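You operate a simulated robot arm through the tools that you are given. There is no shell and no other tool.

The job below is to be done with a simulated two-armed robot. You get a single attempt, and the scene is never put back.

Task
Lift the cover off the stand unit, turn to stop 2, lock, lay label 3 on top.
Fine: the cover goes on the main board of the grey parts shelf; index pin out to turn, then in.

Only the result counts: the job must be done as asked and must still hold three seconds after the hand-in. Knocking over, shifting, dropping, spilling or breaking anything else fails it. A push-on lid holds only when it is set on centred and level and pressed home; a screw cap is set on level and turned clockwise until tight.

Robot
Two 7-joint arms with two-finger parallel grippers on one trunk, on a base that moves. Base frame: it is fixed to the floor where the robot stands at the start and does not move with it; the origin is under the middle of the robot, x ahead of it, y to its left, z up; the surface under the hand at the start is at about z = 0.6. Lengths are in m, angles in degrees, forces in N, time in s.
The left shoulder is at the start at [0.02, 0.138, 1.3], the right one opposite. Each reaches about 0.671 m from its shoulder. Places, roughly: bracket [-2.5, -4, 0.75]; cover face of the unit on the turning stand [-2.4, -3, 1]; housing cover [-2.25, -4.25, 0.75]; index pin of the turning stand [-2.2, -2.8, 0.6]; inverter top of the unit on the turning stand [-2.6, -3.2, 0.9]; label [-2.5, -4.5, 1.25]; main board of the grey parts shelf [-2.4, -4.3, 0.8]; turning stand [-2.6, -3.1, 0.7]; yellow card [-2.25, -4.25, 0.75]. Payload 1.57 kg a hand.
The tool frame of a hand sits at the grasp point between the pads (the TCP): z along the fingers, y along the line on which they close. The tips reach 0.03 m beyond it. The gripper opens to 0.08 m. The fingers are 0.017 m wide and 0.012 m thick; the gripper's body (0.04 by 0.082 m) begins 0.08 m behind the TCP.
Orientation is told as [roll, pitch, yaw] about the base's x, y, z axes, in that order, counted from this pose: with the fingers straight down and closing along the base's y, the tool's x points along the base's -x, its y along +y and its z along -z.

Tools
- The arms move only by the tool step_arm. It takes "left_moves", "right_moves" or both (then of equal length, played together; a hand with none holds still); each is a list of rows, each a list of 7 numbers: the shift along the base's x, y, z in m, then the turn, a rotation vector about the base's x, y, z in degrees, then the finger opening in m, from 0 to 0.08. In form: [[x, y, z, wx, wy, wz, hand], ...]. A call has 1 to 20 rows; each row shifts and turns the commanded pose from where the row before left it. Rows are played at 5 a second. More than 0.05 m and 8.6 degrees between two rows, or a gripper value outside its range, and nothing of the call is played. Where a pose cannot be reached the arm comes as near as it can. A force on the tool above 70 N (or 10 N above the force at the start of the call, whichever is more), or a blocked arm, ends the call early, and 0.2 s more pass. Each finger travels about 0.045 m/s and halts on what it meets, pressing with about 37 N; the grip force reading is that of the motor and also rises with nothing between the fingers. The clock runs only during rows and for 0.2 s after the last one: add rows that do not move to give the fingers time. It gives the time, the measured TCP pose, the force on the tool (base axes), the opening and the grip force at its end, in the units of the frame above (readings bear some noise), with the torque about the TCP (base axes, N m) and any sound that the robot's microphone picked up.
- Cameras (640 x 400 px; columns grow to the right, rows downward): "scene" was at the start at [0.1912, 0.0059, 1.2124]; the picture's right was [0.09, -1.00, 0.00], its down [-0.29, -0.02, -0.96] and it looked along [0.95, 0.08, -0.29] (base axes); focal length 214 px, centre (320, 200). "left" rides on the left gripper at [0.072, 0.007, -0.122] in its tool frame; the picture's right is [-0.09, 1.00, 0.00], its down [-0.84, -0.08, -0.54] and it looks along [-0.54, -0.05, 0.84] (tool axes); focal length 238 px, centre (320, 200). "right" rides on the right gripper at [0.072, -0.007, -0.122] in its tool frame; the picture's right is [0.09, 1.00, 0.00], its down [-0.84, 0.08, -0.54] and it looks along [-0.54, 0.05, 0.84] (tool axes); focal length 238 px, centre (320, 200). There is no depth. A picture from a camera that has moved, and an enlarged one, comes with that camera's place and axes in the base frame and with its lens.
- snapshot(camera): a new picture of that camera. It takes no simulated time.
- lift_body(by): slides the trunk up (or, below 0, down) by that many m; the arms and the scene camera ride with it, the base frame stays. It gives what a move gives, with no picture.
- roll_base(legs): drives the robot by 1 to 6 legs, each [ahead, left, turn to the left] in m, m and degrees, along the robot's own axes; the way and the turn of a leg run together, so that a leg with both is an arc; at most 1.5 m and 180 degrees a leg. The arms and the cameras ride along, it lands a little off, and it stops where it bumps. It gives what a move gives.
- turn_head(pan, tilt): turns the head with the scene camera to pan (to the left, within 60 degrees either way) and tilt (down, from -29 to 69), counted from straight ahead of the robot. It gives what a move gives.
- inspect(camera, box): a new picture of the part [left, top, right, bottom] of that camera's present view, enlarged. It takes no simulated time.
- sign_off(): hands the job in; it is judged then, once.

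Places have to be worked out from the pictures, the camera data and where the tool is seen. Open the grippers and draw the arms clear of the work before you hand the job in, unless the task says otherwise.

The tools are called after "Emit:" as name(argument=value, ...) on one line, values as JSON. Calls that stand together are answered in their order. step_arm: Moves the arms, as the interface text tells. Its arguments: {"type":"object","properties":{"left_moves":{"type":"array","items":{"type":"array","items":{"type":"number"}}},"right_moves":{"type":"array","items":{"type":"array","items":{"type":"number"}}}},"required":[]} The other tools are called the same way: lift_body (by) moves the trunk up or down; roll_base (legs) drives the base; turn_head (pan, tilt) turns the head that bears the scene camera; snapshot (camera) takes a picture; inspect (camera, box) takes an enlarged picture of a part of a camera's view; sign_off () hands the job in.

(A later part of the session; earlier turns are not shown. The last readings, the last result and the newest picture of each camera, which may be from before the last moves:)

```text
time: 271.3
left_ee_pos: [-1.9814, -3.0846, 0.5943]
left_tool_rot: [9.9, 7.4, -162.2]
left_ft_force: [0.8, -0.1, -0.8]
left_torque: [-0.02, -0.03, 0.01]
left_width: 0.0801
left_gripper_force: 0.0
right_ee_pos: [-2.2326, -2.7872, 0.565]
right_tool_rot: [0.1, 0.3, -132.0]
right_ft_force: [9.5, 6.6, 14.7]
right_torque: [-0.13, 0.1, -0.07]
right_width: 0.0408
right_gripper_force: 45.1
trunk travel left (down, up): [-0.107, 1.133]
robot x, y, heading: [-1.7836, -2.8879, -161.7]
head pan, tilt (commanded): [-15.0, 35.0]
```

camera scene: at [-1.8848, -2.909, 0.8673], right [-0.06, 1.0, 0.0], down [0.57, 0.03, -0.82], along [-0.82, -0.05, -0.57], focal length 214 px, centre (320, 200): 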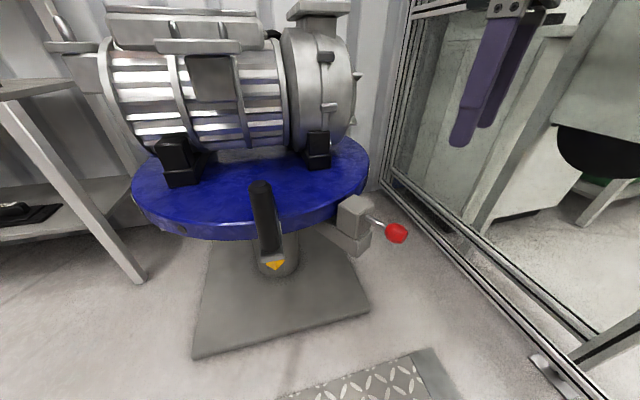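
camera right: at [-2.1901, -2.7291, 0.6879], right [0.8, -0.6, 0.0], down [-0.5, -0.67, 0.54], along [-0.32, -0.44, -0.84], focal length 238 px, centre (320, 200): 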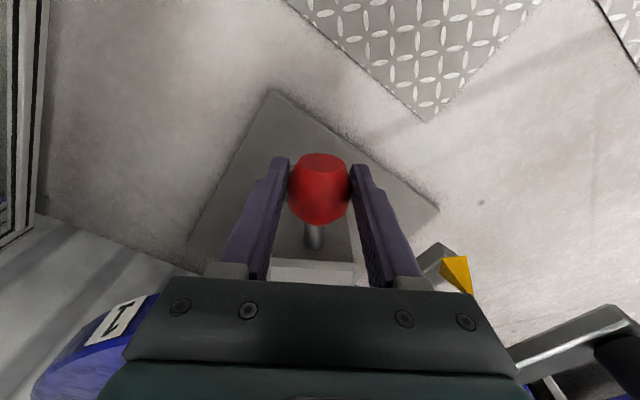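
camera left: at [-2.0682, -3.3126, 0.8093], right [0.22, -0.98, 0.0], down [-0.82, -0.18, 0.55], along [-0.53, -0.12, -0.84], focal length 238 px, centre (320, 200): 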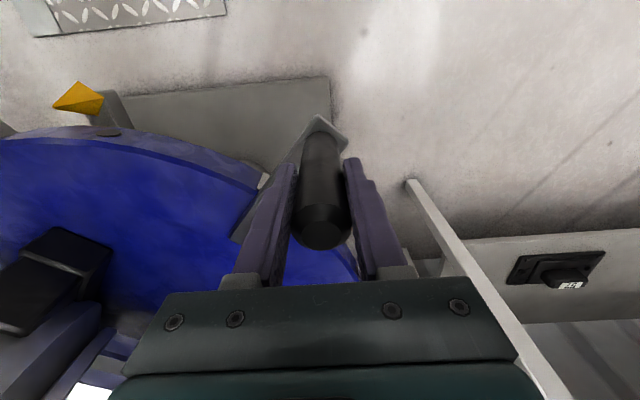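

It now resists (≈12 N) without moving — at the inner stop. I press 3 mm more of command to be sure it's home.

Emit:
step_arm(right_moves=[[-0.002, -0.0022, -0.0005, 0, 0, 0, 0.0], [0, 0, 0, 0, 0, 0, 0.0]])

Emit:
turn_head(pan=-30, tilt=25)

Emit:
snapshot(camera="scene")

```text
time: 271.9
left_ee_pos: [-1.9789, -3.0816, 0.5933]
left_tool_rot: [9.9, 7.5, -162.2]
left_ft_force: [-0.4, -0.4, -0.3]
left_torque: [-0.02, -0.02, -0.01]
left_width: 0.0798
left_gripper_force: 0.1
right_ee_pos: [-2.2328, -2.7866, 0.5663]
right_tool_rot: [0.1, 0.4, -132.0]
right_ft_force: [21.4, 9.9, 34.6]
right_torque: [-0.22, -0.1, -0.07]
right_width: 0.0411
right_gripper_force: 45.0
trunk travel left (down, up): [-0.107, 1.133]
robot x, y, heading: [-1.778, -2.8792, -161.7]
head pan, tilt (commanded): [-15.0, 35.0]
```

```text
time: 272.6
left_ee_pos: [-1.9802, -3.0813, 0.5937]
left_tool_rot: [9.9, 7.6, -162.3]
left_ft_force: [0.9, -1.5, 0.0]
left_torque: [0.0, 0.01, -0.01]
left_width: 0.08
left_gripper_force: 0.1
right_ee_pos: [-2.2335, -2.7872, 0.5632]
right_tool_rot: [0.1, 0.5, -132.0]
right_ft_force: [20.7, 9.6, 37.8]
right_torque: [0.04, -0.19, 0.09]
right_width: 0.041
right_gripper_force: 44.9
trunk travel left (down, up): [-0.107, 1.133]
robot x, y, heading: [-1.7788, -2.883, -161.7]
head pan, tilt (commanded): [-30.0, 25.0]
```

```text
taken
camera scene: at [-1.964, -2.8954, 0.6307], right [0.2, 0.98, 0.0], down [0.42, -0.08, -0.91], along [-0.89, 0.18, -0.42], focal length 214 px, centre (320, 200)
```

scene: 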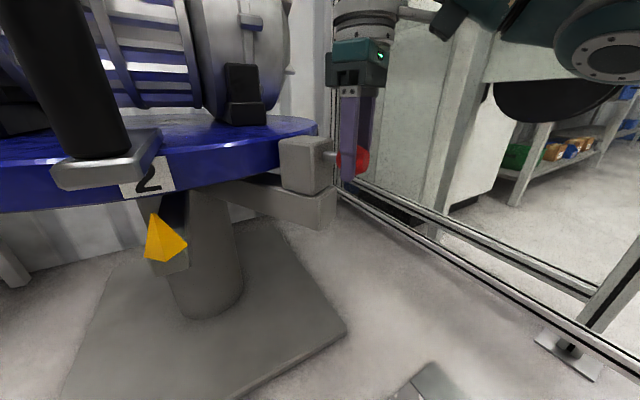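

The pin is solidly home. I release the knob and compare the exposed shaft with the original picture.

Emit:
step_arm(right_moves=[[0.002, 0.0022, 0.0, 0, 0, 0, 0.0], [0, 0, 0, 0, 0, 0, 0.06], [0, 0, 0, 0, 0, 0, 0.08], [0, 0, 0, 0, 0, 0, 0.08], [0, 0, 0, 0, 0, 0, 0.08]])

Emit:
inspect(camera="scene", box=[260, 110, 400, 220])

Emit:
snapshot(camera="right")

```text
time: 273.8
left_ee_pos: [-1.9827, -3.0858, 0.5944]
left_tool_rot: [10.0, 7.4, -162.4]
left_ft_force: [-0.1, -0.2, -0.3]
left_torque: [0.02, -0.03, 0.02]
left_width: 0.0802
left_gripper_force: 0.1
right_ee_pos: [-2.2353, -2.7902, 0.5634]
right_tool_rot: [0.0, 0.1, -132.0]
right_ft_force: [0.0, -0.4, 0.0]
right_torque: [0.0, 0.03, -0.02]
right_width: 0.08
right_gripper_force: 0.1
trunk travel left (down, up): [-0.107, 1.133]
robot x, y, heading: [-1.781, -2.8833, -161.8]
head pan, tilt (commanded): [-30.0, 25.0]
```

```text
3.64 times, centred on (330, 165) of scene
camera zoom: at [-1.9667, -2.8991, 0.631], right [0.2, 0.98, 0.0], down [0.41, -0.09, -0.91], along [-0.89, 0.18, -0.42], focal length 780 px, centre (284, 327)
```

zoom: 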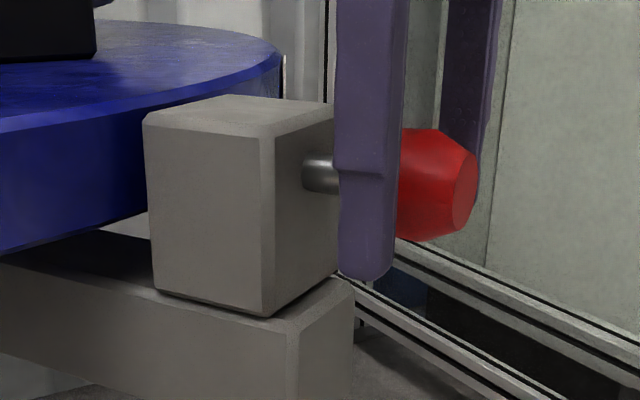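

```text
taken
camera right: at [-2.1923, -2.7325, 0.6872], right [0.8, -0.6, 0.0], down [-0.5, -0.67, 0.54], along [-0.32, -0.43, -0.84], focal length 238 px, centre (320, 200)
```

right: 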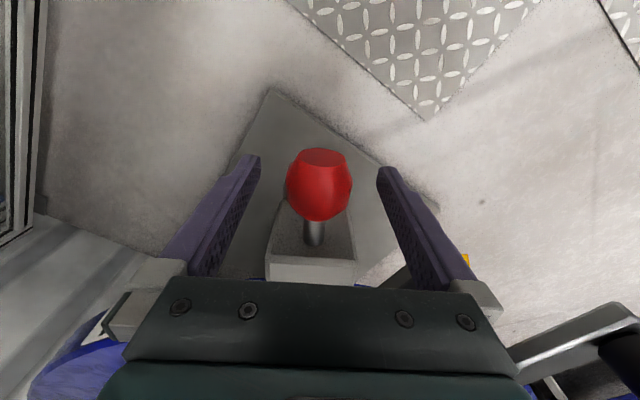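

The pin sits exactly where it was originally, so the disc is locked at stop 2. Now the label: I raise the trunk clear of knob and handle and back away.

Emit:
lift_body(by=0.2)

Emit:
roll_base(legs=[[-0.4, 0, 0]])

Emit:
turn_head(pan=0, tilt=20)

Emit:
snapshot(camera="scene")

```text
time: 276.0
left_ee_pos: [-1.9831, -3.0855, 0.7949]
left_tool_rot: [10.1, 7.4, -162.3]
left_ft_force: [-0.3, -0.4, 0.3]
left_torque: [0.04, -0.04, -0.02]
left_width: 0.0802
left_gripper_force: 0.0
right_ee_pos: [-2.2353, -2.7899, 0.7646]
right_tool_rot: [0.1, 0.0, -132.0]
right_ft_force: [0.6, -1.3, 0.3]
right_torque: [-0.03, 0.01, 0.0]
right_width: 0.0801
right_gripper_force: 0.1
trunk travel left (down, up): [-0.307, 0.933]
robot x, y, heading: [-1.7802, -2.8808, -161.7]
head pan, tilt (commanded): [-30.0, 25.0]
```

```text
time: 278.5
left_ee_pos: [-1.6055, -2.9612, 0.7935]
left_tool_rot: [10.0, 7.5, -162.5]
left_ft_force: [0.5, -0.9, -0.3]
left_torque: [0.02, 0.0, 0.01]
left_width: 0.08
left_gripper_force: 0.2
right_ee_pos: [-1.8583, -2.6649, 0.7642]
right_tool_rot: [0.1, 0.1, -132.1]
right_ft_force: [0.1, 0.4, -0.1]
right_torque: [0.03, -0.02, -0.02]
right_width: 0.08
right_gripper_force: 0.2
trunk travel left (down, up): [-0.307, 0.933]
robot x, y, heading: [-1.4054, -2.7596, -161.8]
head pan, tilt (commanded): [-30.0, 25.0]
```

```text
time: 279.4
left_ee_pos: [-1.6056, -2.9605, 0.7944]
left_tool_rot: [10.0, 7.5, -162.3]
left_ft_force: [-0.4, 0.2, 0.6]
left_torque: [-0.01, -0.03, 0.03]
left_width: 0.0799
left_gripper_force: 0.1
right_ee_pos: [-1.8591, -2.6648, 0.7627]
right_tool_rot: [0.1, 0.1, -132.1]
right_ft_force: [-0.2, 0.3, 0.0]
right_torque: [-0.02, 0.0, -0.03]
right_width: 0.08
right_gripper_force: 0.1
trunk travel left (down, up): [-0.307, 0.933]
robot x, y, heading: [-1.4041, -2.7608, -161.8]
head pan, tilt (commanded): [0.0, 20.0]
```

```text
taken
camera scene: at [-1.5887, -2.8228, 0.8391], right [-0.31, 0.95, 0.0], down [0.33, 0.11, -0.94], along [-0.89, -0.29, -0.34], focal length 214 px, centre (320, 200)
```

scene: 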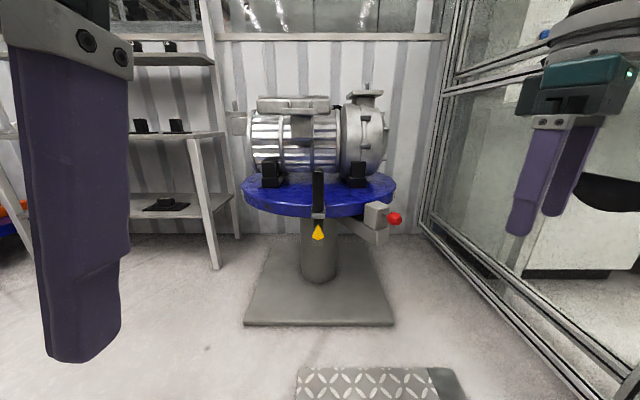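

Good view. I raise the trunk 0.5 m to survey the unit's top from above at this stop.

Emit:
lift_body(by=0.5)

Emit:
turn_head(pan=0, tilt=32)

Emit:
inspect(camera="scene", box=[230, 90, 420, 280])

Emit:
inspect(camera="scene", box=[250, 120, 370, 190])

```text
refused: 0.5 is not a number from -0.4 to 0.4
```

```text
time: 280.2
left_ee_pos: [-1.6066, -2.9609, 0.7945]
left_tool_rot: [10.0, 7.5, -162.4]
left_ft_force: [0.0, -0.9, -0.2]
left_torque: [-0.03, 0.03, -0.03]
left_width: 0.0801
left_gripper_force: 0.0
right_ee_pos: [-1.8575, -2.6651, 0.7651]
right_tool_rot: [0.1, 0.1, -132.1]
right_ft_force: [0.1, 0.3, -0.5]
right_torque: [-0.02, -0.01, -0.01]
right_width: 0.0802
right_gripper_force: 0.1
trunk travel left (down, up): [-0.307, 0.933]
robot x, y, heading: [-1.4084, -2.7559, -161.8]
head pan, tilt (commanded): [0.0, 32.0]
```

```text
2.11 times, centred on (325, 185) of scene
camera zoom: at [-1.5853, -2.8218, 0.82], right [-0.31, 0.95, 0.0], down [0.5, 0.17, -0.85], along [-0.81, -0.26, -0.53], focal length 452 px, centre (310, 232)
```

zoom: 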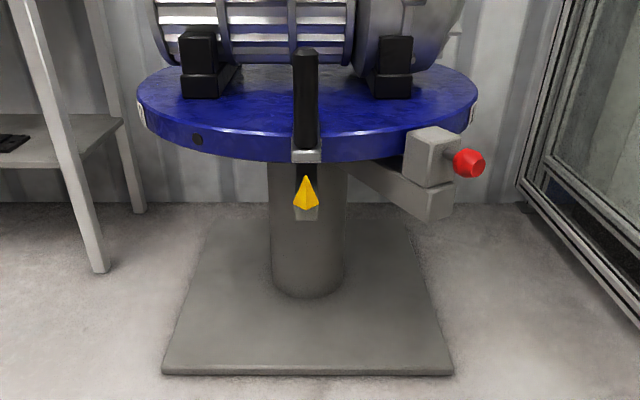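

```text
5.33 times, centred on (310, 155) of scene
camera zoom: at [-1.5853, -2.8218, 0.82], right [-0.31, 0.95, 0.0], down [0.5, 0.17, -0.85], along [-0.81, -0.26, -0.53], focal length 1144 px, centre (373, 440)
```

zoom: 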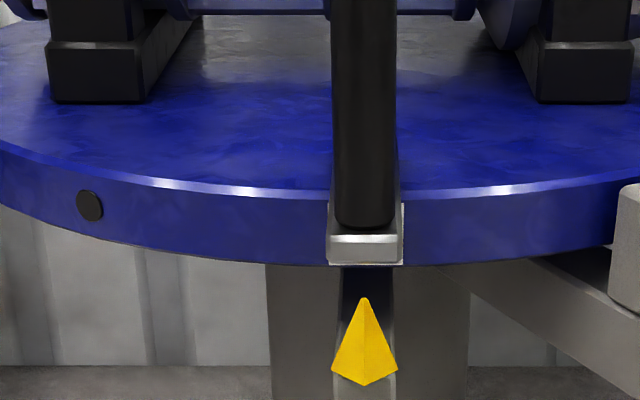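

The handle and "2" plate are right over the pointer with the pin in. I raise the trunk in two steps.

Emit:
lift_body(by=0.4)

Emit:
lift_body(by=0.1)

Emit:
inspect(camera="scene", box=[220, 100, 420, 300])

Emit:
snapshot(camera="scene")

```text
time: 284.0
left_ee_pos: [-1.606, -2.9616, 1.194]
left_tool_rot: [10.0, 7.3, -162.4]
left_ft_force: [0.6, 0.1, 0.4]
left_torque: [-0.03, -0.01, -0.02]
left_width: 0.08
left_gripper_force: 0.0
right_ee_pos: [-1.8589, -2.6648, 1.1639]
right_tool_rot: [0.1, 0.1, -132.2]
right_ft_force: [0.5, 0.2, -0.5]
right_torque: [0.02, -0.01, -0.02]
right_width: 0.0801
right_gripper_force: 0.1
trunk travel left (down, up): [-0.707, 0.533]
robot x, y, heading: [-1.4023, -2.7609, -161.8]
head pan, tilt (commanded): [0.0, 32.0]
```

```text
time: 285.3
left_ee_pos: [-1.6061, -2.9612, 1.2948]
left_tool_rot: [10.0, 7.4, -162.4]
left_ft_force: [0.0, 0.9, -0.4]
left_torque: [-0.01, -0.03, 0.0]
left_width: 0.08
left_gripper_force: 0.0
right_ee_pos: [-1.8592, -2.665, 1.264]
right_tool_rot: [0.1, 0.1, -132.1]
right_ft_force: [0.6, -0.9, 0.3]
right_torque: [0.0, 0.0, 0.0]
right_width: 0.08
right_gripper_force: 0.1
trunk travel left (down, up): [-0.807, 0.433]
robot x, y, heading: [-1.4046, -2.7612, -161.4]
head pan, tilt (commanded): [0.0, 32.0]
```

```text
2.00 times, centred on (320, 200) of scene
camera zoom: at [-1.5853, -2.8218, 1.3199], right [-0.31, 0.95, 0.0], down [0.5, 0.17, -0.85], along [-0.81, -0.26, -0.53], focal length 429 px, centre (320, 200)
```

zoom: 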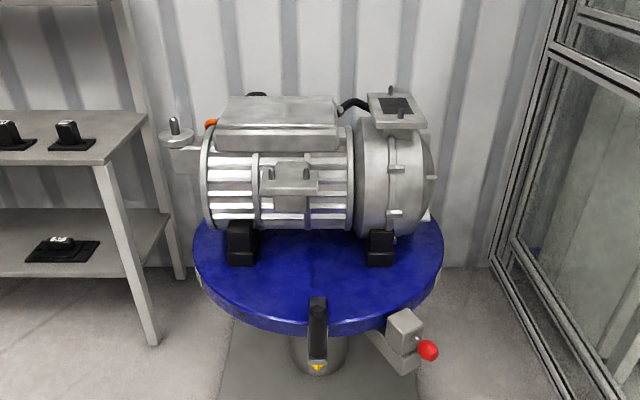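

```text
taken
camera scene: at [-1.5853, -2.8218, 1.3199], right [-0.31, 0.95, 0.0], down [0.5, 0.17, -0.85], along [-0.81, -0.26, -0.53], focal length 214 px, centre (320, 200)
```

scene: 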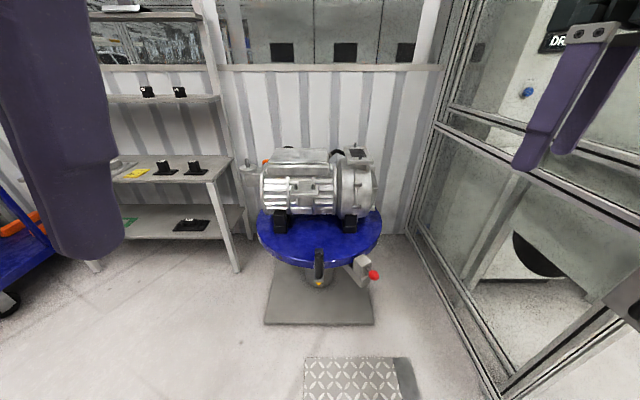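

The lid of the inverter now faces the robot squarely: u −0.14…+0.07, v −0.23…+0.05, z≈0.936. I set the right hand to a forward-pointing pose (25° below horizontal, closing sideways) for the label, testing it here in free space.

Emit:
step_arm(right_moves=[[0, 0, 0, 0, 0, -7.5, 0.08], [0, 0, 0, 0, 0, -7.5, 0.08], [0, 0, 0, 0, 0, -7.5, 0.08], [0, 0, 0, 0, 0, -7.4, 0.08], [-0.0238, -0.0077, 0.009, -2.5, 7.7, 0, 0.08], [-0.0238, -0.0077, 0.009, -2.5, 7.7, 0, 0.08], [-0.0238, -0.0077, 0.009, -2.5, 7.7, 0, 0.08], [-0.0238, -0.0077, 0.009, -2.5, 7.7, 0, 0.08], [-0.0238, -0.0077, 0.009, -2.5, 7.7, 0, 0.08], [-0.0238, -0.0077, 0.009, -2.5, 7.7, 0, 0.08], [-0.0238, -0.0077, 0.009, -2.5, 7.7, 0, 0.08], [-0.0238, -0.0077, 0.009, -2.5, 7.7, 0, 0.08], [0, 0, 0, 0, 0, 0, 0.08]])

```text
time: 288.1
left_ee_pos: [-1.607, -2.9629, 1.2945]
left_tool_rot: [10.0, 7.4, -162.4]
left_ft_force: [0.4, 0.9, 0.0]
left_torque: [-0.01, 0.01, -0.02]
left_width: 0.08
left_gripper_force: 0.2
right_ee_pos: [-2.0491, -2.7258, 1.337]
right_tool_rot: [0.1, -64.8, -162.0]
right_ft_force: [-0.5, -1.5, 0.3]
right_torque: [0.01, 0.0, 0.0]
right_width: 0.08
right_gripper_force: 0.0
trunk travel left (down, up): [-0.807, 0.433]
robot x, y, heading: [-1.4052, -2.7587, -162.0]
head pan, tilt (commanded): [0.0, 32.0]
```

The pose was reached exactly. I bring the hand 13 cm toward the middle, then slide left to the shelf.

Emit:
step_arm(right_moves=[[0.0134, -0.0412, 0, 0, 0, 0, 0.08], [0.0134, -0.0412, 0, 0, 0, 0, 0.08], [0.0134, -0.0412, 0, 0, 0, 0, 0.08], [0, 0, 0, 0, 0, 0, 0.08]])

Emit:
roll_base(legs=[[0, 0.76, 0], [0, 0.76, 0]])

Emit:
turn_head(pan=0, tilt=15)

Emit:
snapshot(camera="scene")

```text
time: 289.1
left_ee_pos: [-1.6064, -2.9613, 1.2947]
left_tool_rot: [10.0, 7.4, -162.4]
left_ft_force: [0.4, -0.2, -0.1]
left_torque: [0.02, -0.01, 0.03]
left_width: 0.0799
left_gripper_force: 0.0
right_ee_pos: [-2.008, -2.8491, 1.3358]
right_tool_rot: [0.2, -64.7, -162.0]
right_ft_force: [0.7, 0.2, 0.2]
right_torque: [0.02, -0.02, -0.01]
right_width: 0.08
right_gripper_force: 0.1
trunk travel left (down, up): [-0.807, 0.433]
robot x, y, heading: [-1.4007, -2.7604, -161.8]
head pan, tilt (commanded): [0.0, 32.0]
```

```text
time: 296.9
left_ee_pos: [-1.1303, -4.4045, 1.2941]
left_tool_rot: [10.0, 7.4, -162.1]
left_ft_force: [-0.3, -0.3, 0.4]
left_torque: [-0.01, -0.02, 0.01]
left_width: 0.0801
left_gripper_force: 0.0
right_ee_pos: [-1.5318, -4.2954, 1.3368]
right_tool_rot: [0.1, -64.7, -161.7]
right_ft_force: [-0.5, 0.1, -0.5]
right_torque: [0.02, -0.01, 0.02]
right_width: 0.0801
right_gripper_force: 0.1
trunk travel left (down, up): [-0.807, 0.433]
robot x, y, heading: [-0.927, -4.2053, -161.6]
head pan, tilt (commanded): [0.0, 32.0]
```

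```text
time: 297.8
left_ee_pos: [-1.129, -4.4046, 1.2943]
left_tool_rot: [10.0, 7.4, -162.0]
left_ft_force: [0.8, 0.1, -0.1]
left_torque: [0.01, -0.02, -0.02]
left_width: 0.0798
left_gripper_force: 0.0
right_ee_pos: [-1.5319, -4.2961, 1.3349]
right_tool_rot: [0.2, -64.7, -161.6]
right_ft_force: [0.2, 0.7, 0.6]
right_torque: [-0.01, -0.03, 0.0]
right_width: 0.0799
right_gripper_force: 0.1
trunk travel left (down, up): [-0.807, 0.433]
robot x, y, heading: [-0.9317, -4.2065, -161.7]
head pan, tilt (commanded): [0.0, 15.0]
```

```text
taken
camera scene: at [-1.1129, -4.2666, 1.3472], right [-0.32, 0.95, 0.0], down [0.25, 0.08, -0.97], along [-0.92, -0.31, -0.26], focal length 214 px, centre (320, 200)
```

scene: 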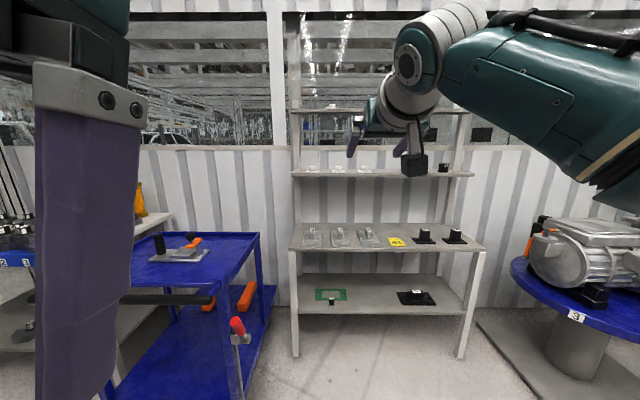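

The shelf shows cover 61 standing between 52 and 75. I zoom on the labels to measure label 3 from here.

Emit:
inspect(camera="scene", box=[295, 150, 385, 190])

Emit:
snapshot(camera="right")

```text
7.11 times, centred on (340, 170) of scene
camera zoom: at [-1.1129, -4.2666, 1.3472], right [-0.32, 0.95, 0.0], down [0.25, 0.08, -0.97], along [-0.92, -0.31, -0.26], focal length 1525 px, centre (178, 413)
```

zoom: 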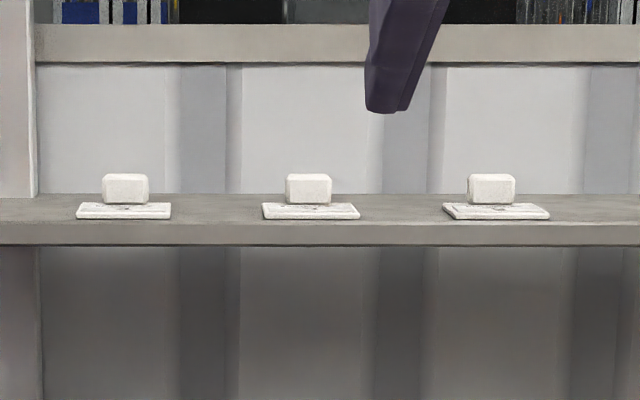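

```text
taken
camera right: at [-1.4007, -4.2457, 1.3239], right [0.35, -0.93, -0.08], down [0.15, -0.03, 0.99], along [-0.92, -0.36, 0.13], focal length 238 px, centre (320, 200)
```

right: 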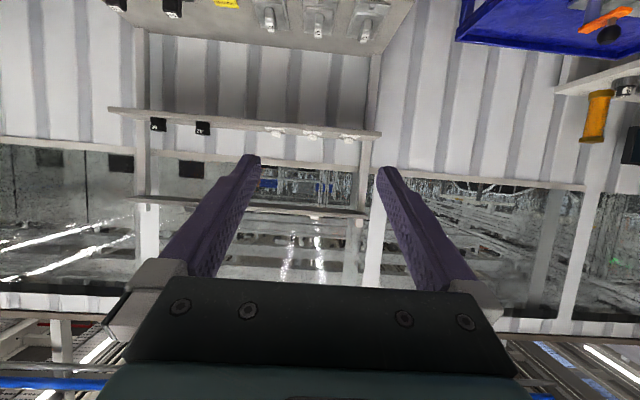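

Label 3 lies nearly straight ahead of the right hand (V −3.589 vs −3.598). I drive 0.6 m ahead, then lower somewhat and measure with the wrist camera.

Emit:
roll_base(legs=[[0.6, -0.008, 0]])

Emit:
lift_body(by=-0.06)

Emit:
snapshot(camera="right")

Emit:
snapshot(camera="scene")

```text
time: 301.1
left_ee_pos: [-1.6951, -4.5863, 1.2933]
left_tool_rot: [10.0, 7.4, -161.9]
left_ft_force: [-0.2, 0.3, -0.7]
left_torque: [-0.01, -0.01, 0.02]
left_width: 0.0802
left_gripper_force: 0.1
right_ee_pos: [-2.0982, -4.4767, 1.3353]
right_tool_rot: [0.1, -64.6, -161.6]
right_ft_force: [-0.2, 0.0, 0.1]
right_torque: [0.0, 0.01, 0.01]
right_width: 0.08
right_gripper_force: 0.0
trunk travel left (down, up): [-0.807, 0.433]
robot x, y, heading: [-1.4919, -4.3824, -161.5]
head pan, tilt (commanded): [0.0, 15.0]
```

```text
time: 302.1
left_ee_pos: [-1.6957, -4.5869, 1.2344]
left_tool_rot: [10.0, 7.4, -162.0]
left_ft_force: [0.8, 0.3, 0.2]
left_torque: [0.02, 0.01, 0.0]
left_width: 0.0801
left_gripper_force: 0.1
right_ee_pos: [-2.0985, -4.4783, 1.2747]
right_tool_rot: [0.1, -64.7, -161.5]
right_ft_force: [-0.1, -0.5, -1.3]
right_torque: [0.02, -0.01, -0.02]
right_width: 0.0798
right_gripper_force: 0.0
trunk travel left (down, up): [-0.747, 0.493]
robot x, y, heading: [-1.4914, -4.3845, -161.4]
head pan, tilt (commanded): [0.0, 15.0]
```

```text
taken
camera right: at [-1.9664, -4.4271, 1.2639], right [0.35, -0.93, -0.08], down [0.15, -0.03, 0.99], along [-0.92, -0.36, 0.13], focal length 238 px, centre (320, 200)
```

right: 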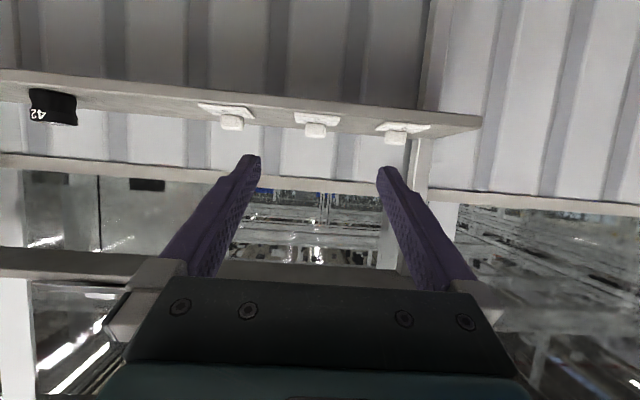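

```text
taken
camera scene: at [-1.6786, -4.4478, 1.2873], right [-0.32, 0.95, 0.0], down [0.25, 0.08, -0.97], along [-0.92, -0.31, -0.26], focal length 214 px, centre (320, 200)
```

scene: 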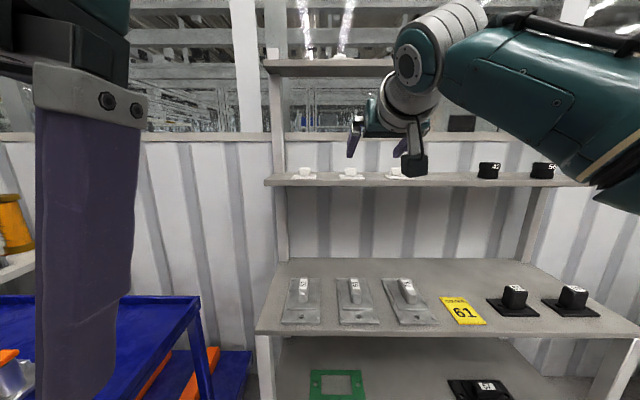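

The lateral alignment is within 3 mm; label 3's block is around F≈3.74, z centre≈1.19. I lower 3.5 cm and drive 0.25 m ahead, then look again.

Emit:
lift_body(by=-0.03)

Emit:
roll_base(legs=[[0.25, 0, 0]])

Emit:
snapshot(camera="right")

Emit:
snapshot(camera="scene")

```text
time: 302.9
left_ee_pos: [-1.6958, -4.5868, 1.2045]
left_tool_rot: [10.0, 7.4, -161.9]
left_ft_force: [0.5, -0.5, -0.8]
left_torque: [-0.04, 0.01, 0.02]
left_width: 0.0797
left_gripper_force: 0.0
right_ee_pos: [-2.0979, -4.4768, 1.2449]
right_tool_rot: [0.1, -64.7, -161.6]
right_ft_force: [-0.2, 0.5, -0.1]
right_torque: [0.0, 0.02, -0.04]
right_width: 0.08
right_gripper_force: 0.0
trunk travel left (down, up): [-0.717, 0.523]
robot x, y, heading: [-1.4945, -4.3865, -161.6]
head pan, tilt (commanded): [0.0, 15.0]
```

```text
time: 304.7
left_ee_pos: [-1.9318, -4.6656, 1.2049]
left_tool_rot: [10.0, 7.4, -162.1]
left_ft_force: [-0.2, 1.4, 0.3]
left_torque: [-0.01, 0.0, -0.02]
left_width: 0.0799
left_gripper_force: 0.0
right_ee_pos: [-2.3353, -4.5562, 1.2462]
right_tool_rot: [0.1, -64.6, -161.8]
right_ft_force: [0.0, -0.8, 0.3]
right_torque: [-0.01, -0.02, -0.03]
right_width: 0.0802
right_gripper_force: 0.1
trunk travel left (down, up): [-0.717, 0.523]
robot x, y, heading: [-1.7284, -4.4577, -161.5]
head pan, tilt (commanded): [0.0, 15.0]
```

```text
taken
camera right: at [-2.2031, -4.5058, 1.2337], right [0.35, -0.93, -0.08], down [0.15, -0.03, 0.99], along [-0.92, -0.36, 0.13], focal length 238 px, centre (320, 200)
```

right: 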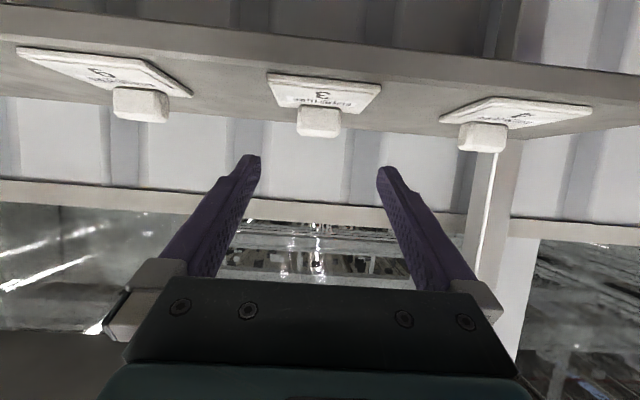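

```text
taken
camera scene: at [-1.9154, -4.5268, 1.2573], right [-0.32, 0.95, 0.0], down [0.25, 0.08, -0.97], along [-0.92, -0.31, -0.26], focal length 214 px, centre (320, 200)
```

scene: 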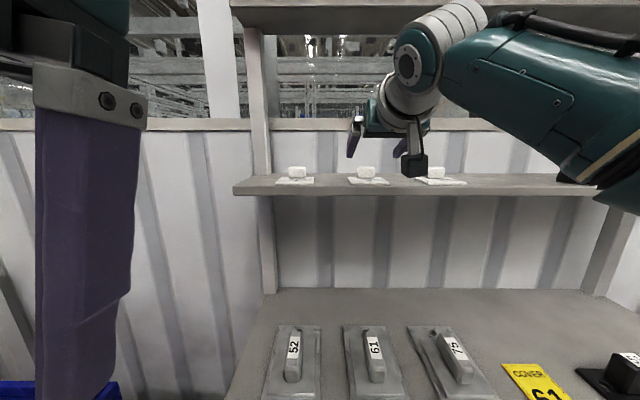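

The wrist camera sees label 3 in the middle. I zoom in for precise pixel positions.

Emit:
inspect(camera="right", box=[250, 50, 400, 150])

Emit:
inspect(camera="scene", box=[330, 110, 460, 200])

```text
4.00 times, centred on (325, 100) of right
camera zoom: at [-2.2031, -4.5058, 1.2337], right [0.35, -0.93, -0.08], down [0.15, -0.03, 0.99], along [-0.92, -0.36, 0.13], focal length 953 px, centre (300, 600)
```

zoom: 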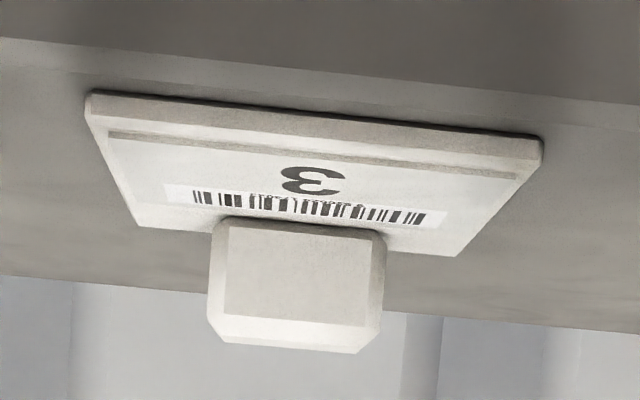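

```text
4.44 times, centred on (395, 155) of scene
camera zoom: at [-1.9154, -4.5268, 1.2573], right [-0.32, 0.95, 0.0], down [0.25, 0.08, -0.97], along [-0.92, -0.31, -0.26], focal length 953 px, centre (-13, 400)
```

zoom: 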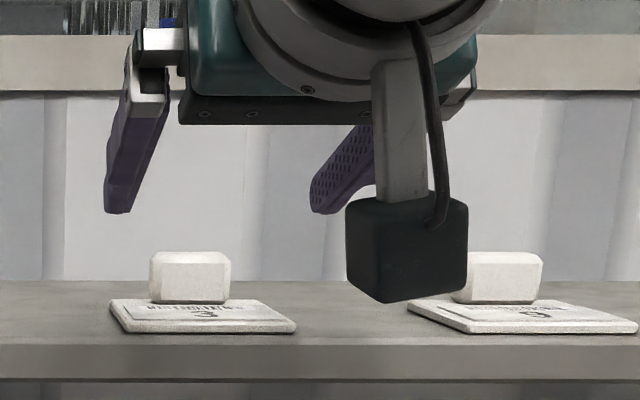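

Refined: label 3's block centre is at F≈3.763, V≈−3.597, plate top z≈1.169, block top ≈1.197. The hand (V −3.599, z 1.246) is 12.2 cm short and ~3 cm above; I drive 12 cm ahead.

Emit:
roll_base(legs=[[0.12, 0, 0]])

Emit:
snapshot(camera="right")

Emit:
inspect(camera="scene", box=[320, 100, 480, 220])

```text
time: 305.9
left_ee_pos: [-2.0457, -4.7024, 1.2051]
left_tool_rot: [10.0, 7.3, -162.1]
left_ft_force: [0.1, 0.7, 1.1]
left_torque: [-0.01, 0.01, -0.04]
left_width: 0.0799
left_gripper_force: 0.1
right_ee_pos: [-2.4473, -4.5946, 1.2451]
right_tool_rot: [0.1, -64.7, -161.7]
right_ft_force: [-0.8, 0.1, 0.6]
right_torque: [-0.02, -0.07, -0.02]
right_width: 0.0799
right_gripper_force: 0.0
trunk travel left (down, up): [-0.717, 0.523]
robot x, y, heading: [-1.8463, -4.5031, -161.4]
head pan, tilt (commanded): [0.0, 15.0]
```

```text
taken
camera right: at [-2.3167, -4.5438, 1.2336], right [0.35, -0.93, -0.08], down [0.15, -0.03, 0.99], along [-0.92, -0.36, 0.13], focal length 238 px, centre (320, 200)
```

right: 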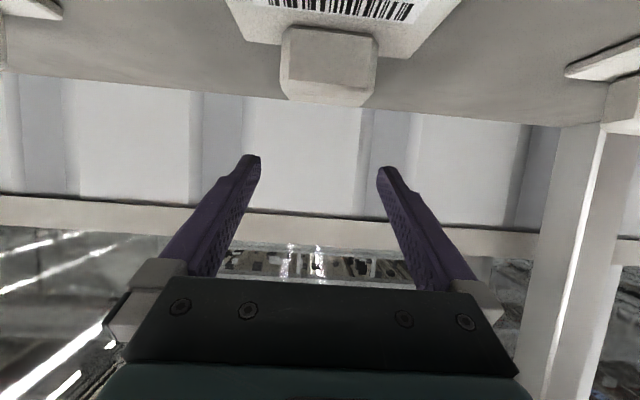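

```text
3.33 times, centred on (400, 160) of scene
camera zoom: at [-2.0291, -4.5648, 1.2573], right [-0.32, 0.95, 0.0], down [0.25, 0.08, -0.97], along [-0.92, -0.31, -0.26], focal length 715 px, centre (53, 333)
```

zoom: 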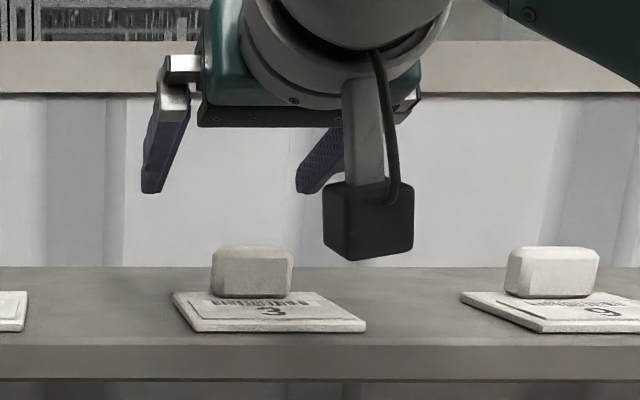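

The block is centred laterally (2 mm) and within ~1 cm lengthwise. I lower 4 cm and look again.

Emit:
lift_body(by=-0.04)

Emit:
snapshot(camera="right")

Emit:
inspect(camera="scene", box=[320, 100, 480, 220])

```text
time: 306.8
left_ee_pos: [-2.0454, -4.7033, 1.1658]
left_tool_rot: [10.0, 7.4, -162.1]
left_ft_force: [0.1, 0.5, -0.1]
left_torque: [0.0, 0.01, 0.01]
left_width: 0.08
left_gripper_force: 0.0
right_ee_pos: [-2.4486, -4.5946, 1.2057]
right_tool_rot: [0.1, -64.7, -161.7]
right_ft_force: [-0.1, -0.3, 0.2]
right_torque: [-0.03, 0.0, 0.03]
right_width: 0.0801
right_gripper_force: 0.1
trunk travel left (down, up): [-0.677, 0.563]
robot x, y, heading: [-1.8448, -4.5019, -161.8]
head pan, tilt (commanded): [0.0, 15.0]
```

```text
taken
camera right: at [-2.3168, -4.5439, 1.1936], right [0.35, -0.93, -0.08], down [0.15, -0.03, 0.99], along [-0.92, -0.36, 0.13], focal length 238 px, centre (320, 200)
```

right: 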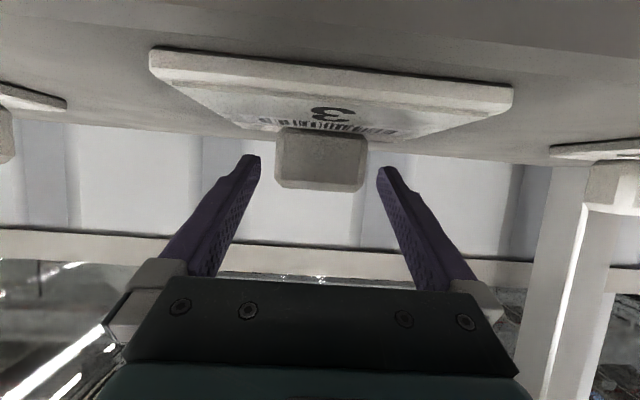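

```text
3.33 times, centred on (400, 160) of scene
camera zoom: at [-2.0291, -4.5649, 1.2173], right [-0.32, 0.95, 0.0], down [0.25, 0.08, -0.97], along [-0.92, -0.31, -0.26], focal length 715 px, centre (53, 333)
```

zoom: 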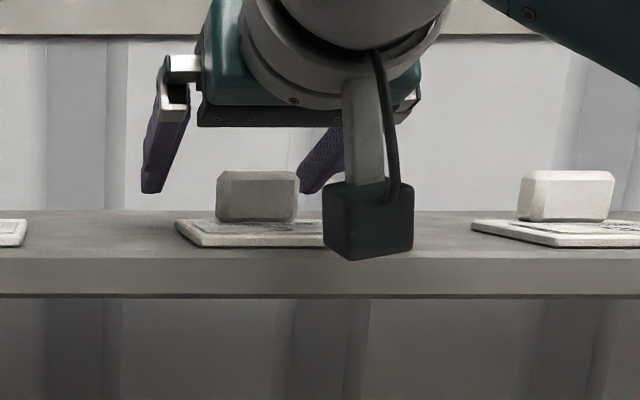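

Combining views, the block's front is ≈3.7 cm short of the TCP (F≈3.730) and the plate top is at z≈1.177, so I'm about 2.8 cm too far in. I move the base back 2.8 cm.

Emit:
roll_base(legs=[[-0.028, 0, 0]])

Emit:
snapshot(camera="right")

Emit:
inspect(camera="scene", box=[320, 100, 480, 220])

```text
time: 307.6
left_ee_pos: [-2.0194, -4.6936, 1.1647]
left_tool_rot: [10.0, 7.4, -162.1]
left_ft_force: [-0.3, 0.4, -0.5]
left_torque: [-0.03, -0.01, 0.03]
left_width: 0.0799
left_gripper_force: 0.1
right_ee_pos: [-2.4214, -4.5854, 1.2065]
right_tool_rot: [0.1, -64.6, -161.7]
right_ft_force: [0.2, -1.0, -1.1]
right_torque: [0.03, -0.01, 0.01]
right_width: 0.0798
right_gripper_force: 0.1
trunk travel left (down, up): [-0.677, 0.563]
robot x, y, heading: [-1.816, -4.4893, -161.5]
head pan, tilt (commanded): [0.0, 15.0]
```

```text
taken
camera right: at [-2.2906, -4.535, 1.1936], right [0.35, -0.93, -0.08], down [0.15, -0.03, 0.99], along [-0.92, -0.36, 0.13], focal length 238 px, centre (320, 200)
```

right: 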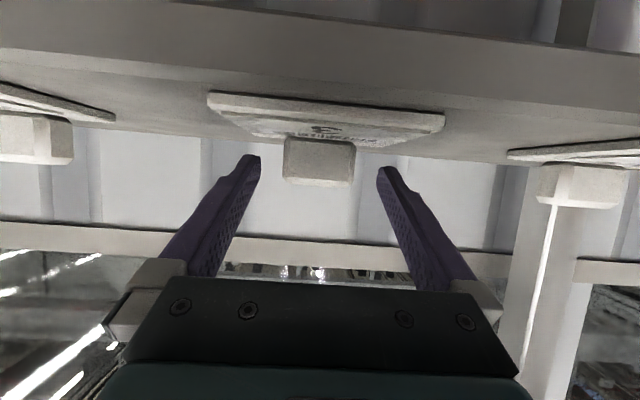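

```text
3.33 times, centred on (400, 160) of scene
camera zoom: at [-2.0029, -4.556, 1.2173], right [-0.32, 0.95, 0.0], down [0.25, 0.08, -0.97], along [-0.92, -0.31, -0.26], focal length 715 px, centre (53, 333)
```

zoom: 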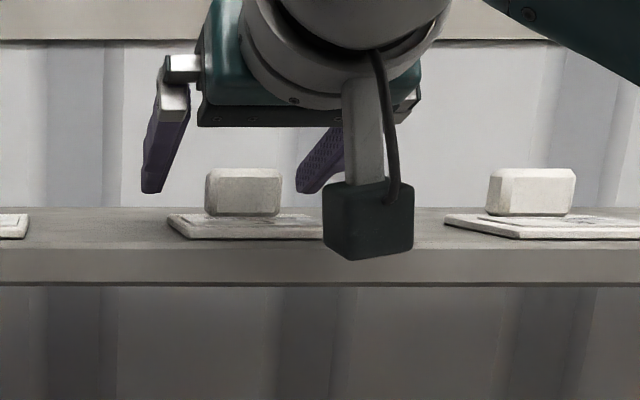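

Parallax now gives the block front 1.4 cm before the TCP (centre ≈6 mm), plate top z≈1.1775 — a good grip position. I trim 3 mm right and lower 1.2 cm.

Emit:
step_arm(right_moves=[[-0.001, 0.0029, 0, 0, 0, 0, 0.08], [0, 0, 0, 0, 0, 0, 0.08]])

Emit:
lift_body(by=-0.012)

Emit:
snapshot(camera="right")

Emit:
inspect(camera="scene", box=[320, 100, 480, 220])

```text
time: 308.2
left_ee_pos: [-2.0192, -4.6947, 1.1648]
left_tool_rot: [9.9, 7.4, -162.1]
left_ft_force: [0.6, 0.3, 0.3]
left_torque: [0.01, 0.02, -0.01]
left_width: 0.0802
left_gripper_force: 0.1
right_ee_pos: [-2.424, -4.5815, 1.2056]
right_tool_rot: [0.0, -64.7, -161.7]
right_ft_force: [0.4, -0.7, 0.3]
right_torque: [0.01, -0.01, 0.03]
right_width: 0.08
right_gripper_force: 0.1
trunk travel left (down, up): [-0.677, 0.563]
robot x, y, heading: [-1.8189, -4.4958, -161.4]
head pan, tilt (commanded): [0.0, 15.0]
```

```text
time: 308.8
left_ee_pos: [-2.0204, -4.6949, 1.1529]
left_tool_rot: [10.1, 7.4, -162.1]
left_ft_force: [-0.3, 0.5, 0.0]
left_torque: [0.01, -0.01, -0.01]
left_width: 0.0801
left_gripper_force: 0.0
right_ee_pos: [-2.423, -4.5819, 1.1929]
right_tool_rot: [0.1, -64.7, -161.8]
right_ft_force: [0.4, 0.2, -0.3]
right_torque: [0.01, -0.01, 0.02]
right_width: 0.0801
right_gripper_force: 0.1
trunk travel left (down, up): [-0.665, 0.575]
robot x, y, heading: [-1.8183, -4.4926, -161.8]
head pan, tilt (commanded): [0.0, 15.0]
```

```text
taken
camera right: at [-2.2917, -4.5319, 1.1817], right [0.35, -0.93, -0.08], down [0.15, -0.03, 0.99], along [-0.92, -0.36, 0.13], focal length 238 px, centre (320, 200)
```

right: 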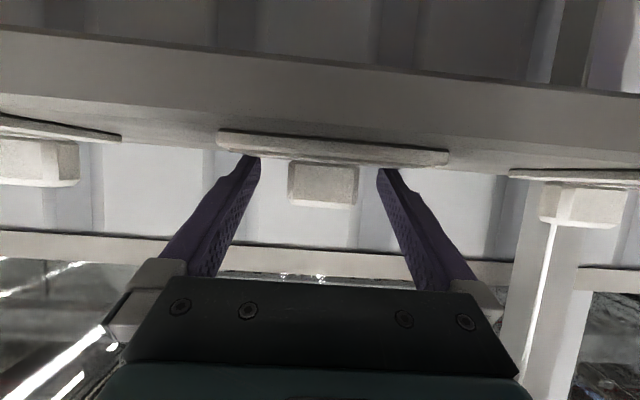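

```text
3.33 times, centred on (400, 160) of scene
camera zoom: at [-2.003, -4.5561, 1.2053], right [-0.32, 0.95, 0.0], down [0.25, 0.08, -0.97], along [-0.92, -0.31, -0.26], focal length 715 px, centre (53, 333)
```

zoom: 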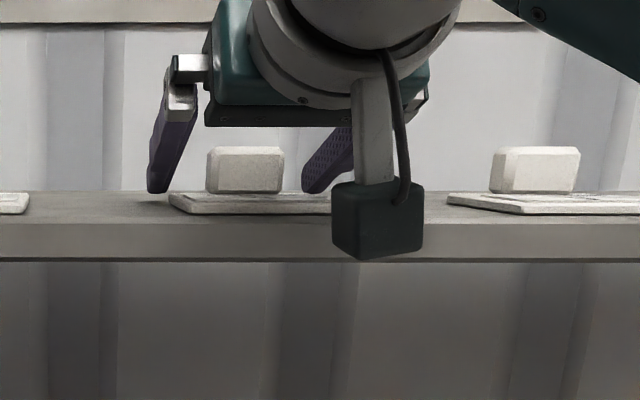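

The fingers flank the block at the right height. I close the right gripper.

Emit:
step_arm(right_moves=[[0, 0, 0, 0, 0, 0, 0.06], [0, 0, 0, 0, 0, 0, 0.045], [0, 0, 0, 0, 0, 0, 0.03], [0, 0, 0, 0, 0, 0, 0.0], [0, 0, 0, 0, 0, 0, 0.0], [0, 0, 0, 0, 0, 0, 0.0], [0, 0, 0, 0, 0, 0, 0.0]])

Emit:
snapshot(camera="right")

Emit:
inspect(camera="scene", box=[320, 100, 480, 220])

```text
time: 310.4
left_ee_pos: [-2.0191, -4.6957, 1.1529]
left_tool_rot: [10.0, 7.4, -162.1]
left_ft_force: [-0.5, 0.2, 0.1]
left_torque: [0.02, -0.02, 0.0]
left_width: 0.08
left_gripper_force: 0.0
right_ee_pos: [-2.4237, -4.5836, 1.1944]
right_tool_rot: [0.1, -64.8, -161.6]
right_ft_force: [0.0, -0.9, 0.6]
right_torque: [0.01, 0.01, -0.04]
right_width: 0.0395
right_gripper_force: 36.4
trunk travel left (down, up): [-0.665, 0.575]
robot x, y, heading: [-1.8182, -4.4928, -161.3]
head pan, tilt (commanded): [0.0, 15.0]
```

```text
taken
camera right: at [-2.2917, -4.532, 1.1818], right [0.35, -0.93, -0.08], down [0.15, -0.03, 0.99], along [-0.92, -0.36, 0.13], focal length 238 px, centre (320, 200)
```

right: 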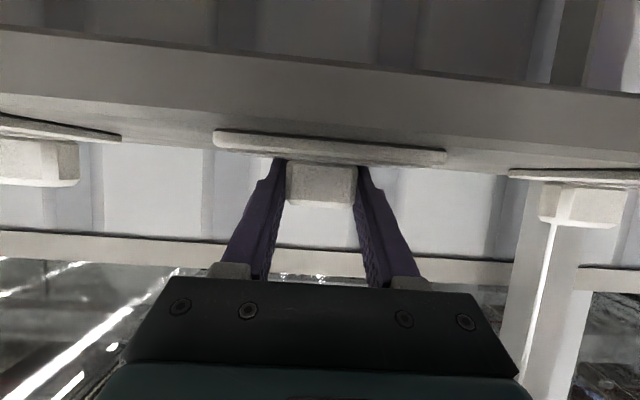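

```text
3.33 times, centred on (400, 160) of scene
camera zoom: at [-2.003, -4.5561, 1.2053], right [-0.32, 0.95, 0.0], down [0.25, 0.08, -0.97], along [-0.92, -0.31, -0.26], focal length 715 px, centre (53, 333)
```

zoom: 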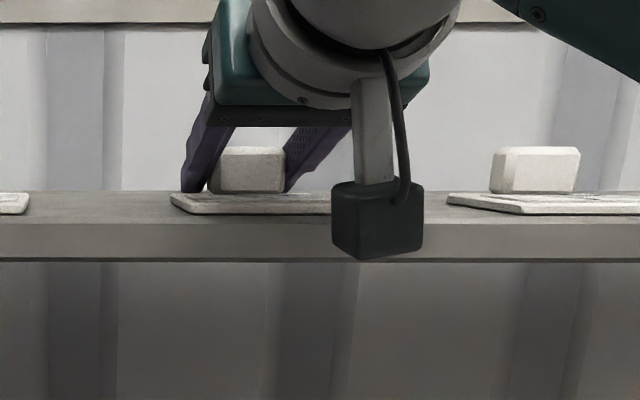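

Gripped at 39.5 mm. I lift 4 cm and check that the label comes along level.

Emit:
lift_body(by=0.04)

Emit:
inspect(camera="scene", box=[320, 100, 480, 220])

Emit:
snapshot(camera="right")

```text
time: 311.2
left_ee_pos: [-2.0196, -4.6948, 1.1921]
left_tool_rot: [10.0, 7.3, -162.1]
left_ft_force: [-1.4, 0.1, 0.1]
left_torque: [0.02, 0.01, 0.0]
left_width: 0.08
left_gripper_force: 0.1
right_ee_pos: [-2.4236, -4.5816, 1.2326]
right_tool_rot: [0.1, -64.5, -161.7]
right_ft_force: [0.2, -0.3, -0.6]
right_torque: [-0.01, 0.03, -0.01]
right_width: 0.0392
right_gripper_force: 37.2
trunk travel left (down, up): [-0.705, 0.535]
robot x, y, heading: [-1.8208, -4.4946, -161.6]
head pan, tilt (commanded): [0.0, 15.0]
```

```text
3.33 times, centred on (400, 160) of scene
camera zoom: at [-2.0028, -4.556, 1.2453], right [-0.32, 0.95, 0.0], down [0.25, 0.08, -0.97], along [-0.92, -0.31, -0.26], focal length 715 px, centre (53, 333)
```

zoom: 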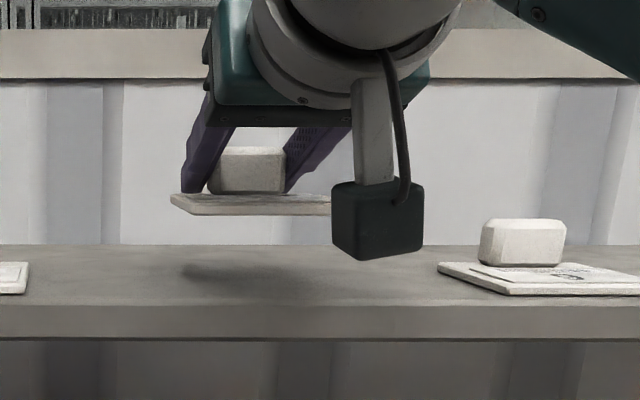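

```text
taken
camera right: at [-2.2915, -4.5319, 1.2216], right [0.35, -0.93, -0.08], down [0.15, -0.03, 0.99], along [-0.92, -0.36, 0.13], focal length 238 px, centre (320, 200)
```

right: 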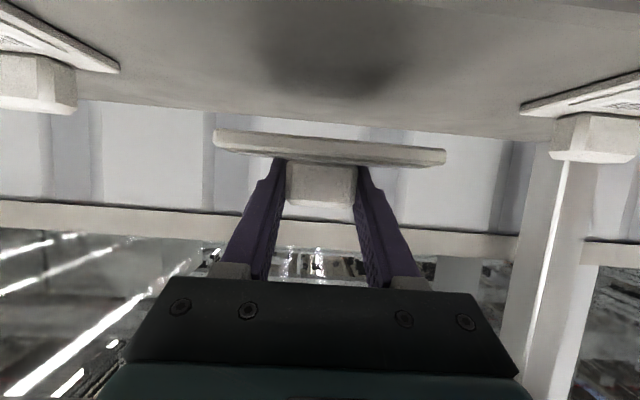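

The label is held level and clear. I back off 0.9 m from the shelf, then slide right 1.3 m toward the stand.

Emit:
roll_base(legs=[[-0.45, 0, 0], [-0.45, 0, 0], [0, -0.65, 0], [0, -0.65, 0]])

Emit:
turn_head(pan=0, tilt=30)

Emit:
snapshot(camera="scene")

Emit:
snapshot(camera="right")

```text
time: 322.7
left_ee_pos: [-1.57, -3.1694, 1.1915]
left_tool_rot: [10.0, 7.5, -162.4]
left_ft_force: [0.7, 0.8, -0.5]
left_torque: [0.0, 0.0, -0.05]
left_width: 0.0799
left_gripper_force: 0.0
right_ee_pos: [-1.9738, -3.0531, 1.233]
right_tool_rot: [0.0, -64.7, -162.1]
right_ft_force: [-0.1, 0.4, -1.0]
right_torque: [-0.02, -0.01, -0.01]
right_width: 0.0391
right_gripper_force: 37.0
trunk travel left (down, up): [-0.705, 0.535]
robot x, y, heading: [-1.365, -2.9712, -162.0]
head pan, tilt (commanded): [0.0, 15.0]
```

```text
time: 323.5
left_ee_pos: [-1.571, -3.17, 1.1926]
left_tool_rot: [10.0, 7.4, -162.5]
left_ft_force: [0.0, 1.0, -0.4]
left_torque: [0.02, 0.0, 0.02]
left_width: 0.0801
left_gripper_force: 0.0
right_ee_pos: [-1.9735, -3.055, 1.232]
right_tool_rot: [0.1, -64.7, -162.1]
right_ft_force: [-0.2, 0.4, -0.5]
right_torque: [0.0, 0.01, 0.01]
right_width: 0.0394
right_gripper_force: 36.7
trunk travel left (down, up): [-0.705, 0.535]
robot x, y, heading: [-1.3706, -2.9669, -162.0]
head pan, tilt (commanded): [0.0, 30.0]
```

```text
taken
camera scene: at [-1.5502, -3.0302, 1.2211], right [-0.31, 0.95, 0.0], down [0.47, 0.15, -0.87], along [-0.82, -0.27, -0.5], focal length 214 px, centre (320, 200)
```

scene: 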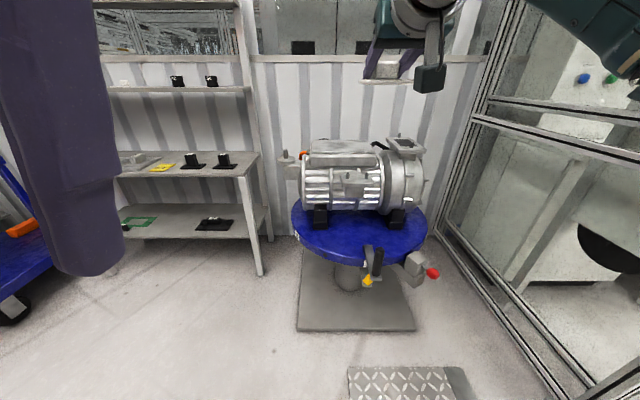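

```text
taken
camera right: at [-1.8414, -3.0048, 1.2216], right [0.34, -0.94, -0.08], down [0.15, -0.03, 0.99], along [-0.93, -0.35, 0.13], focal length 238 px, centre (320, 200)
```

right: 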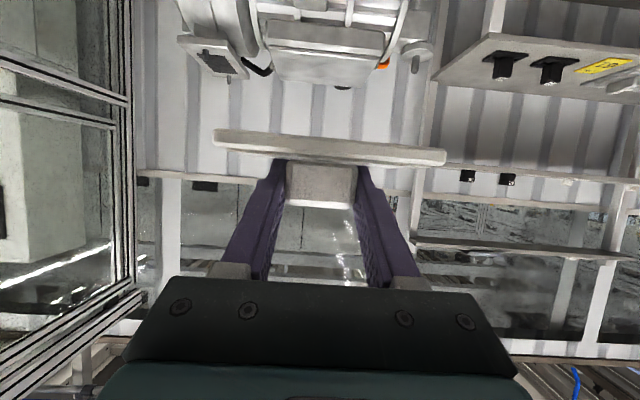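

The label is still well held. I zoom on the unit to measure the lid precisely from here.

Emit:
inspect(camera="scene", box=[270, 125, 440, 225])

```text
3.76 times, centred on (355, 175) of scene
camera zoom: at [-1.5502, -3.0302, 1.2211], right [-0.31, 0.95, 0.0], down [0.47, 0.15, -0.87], along [-0.82, -0.27, -0.5], focal length 807 px, centre (188, 294)
```

zoom: 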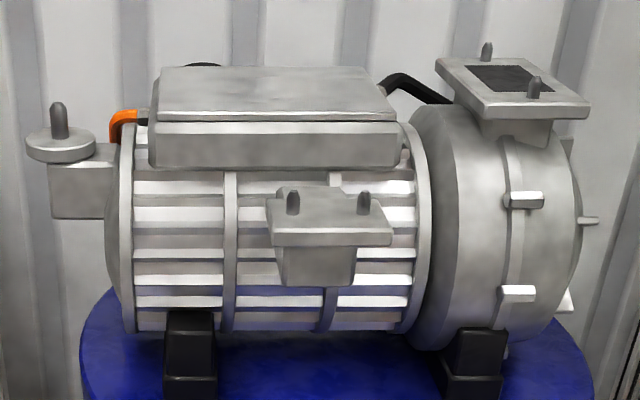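

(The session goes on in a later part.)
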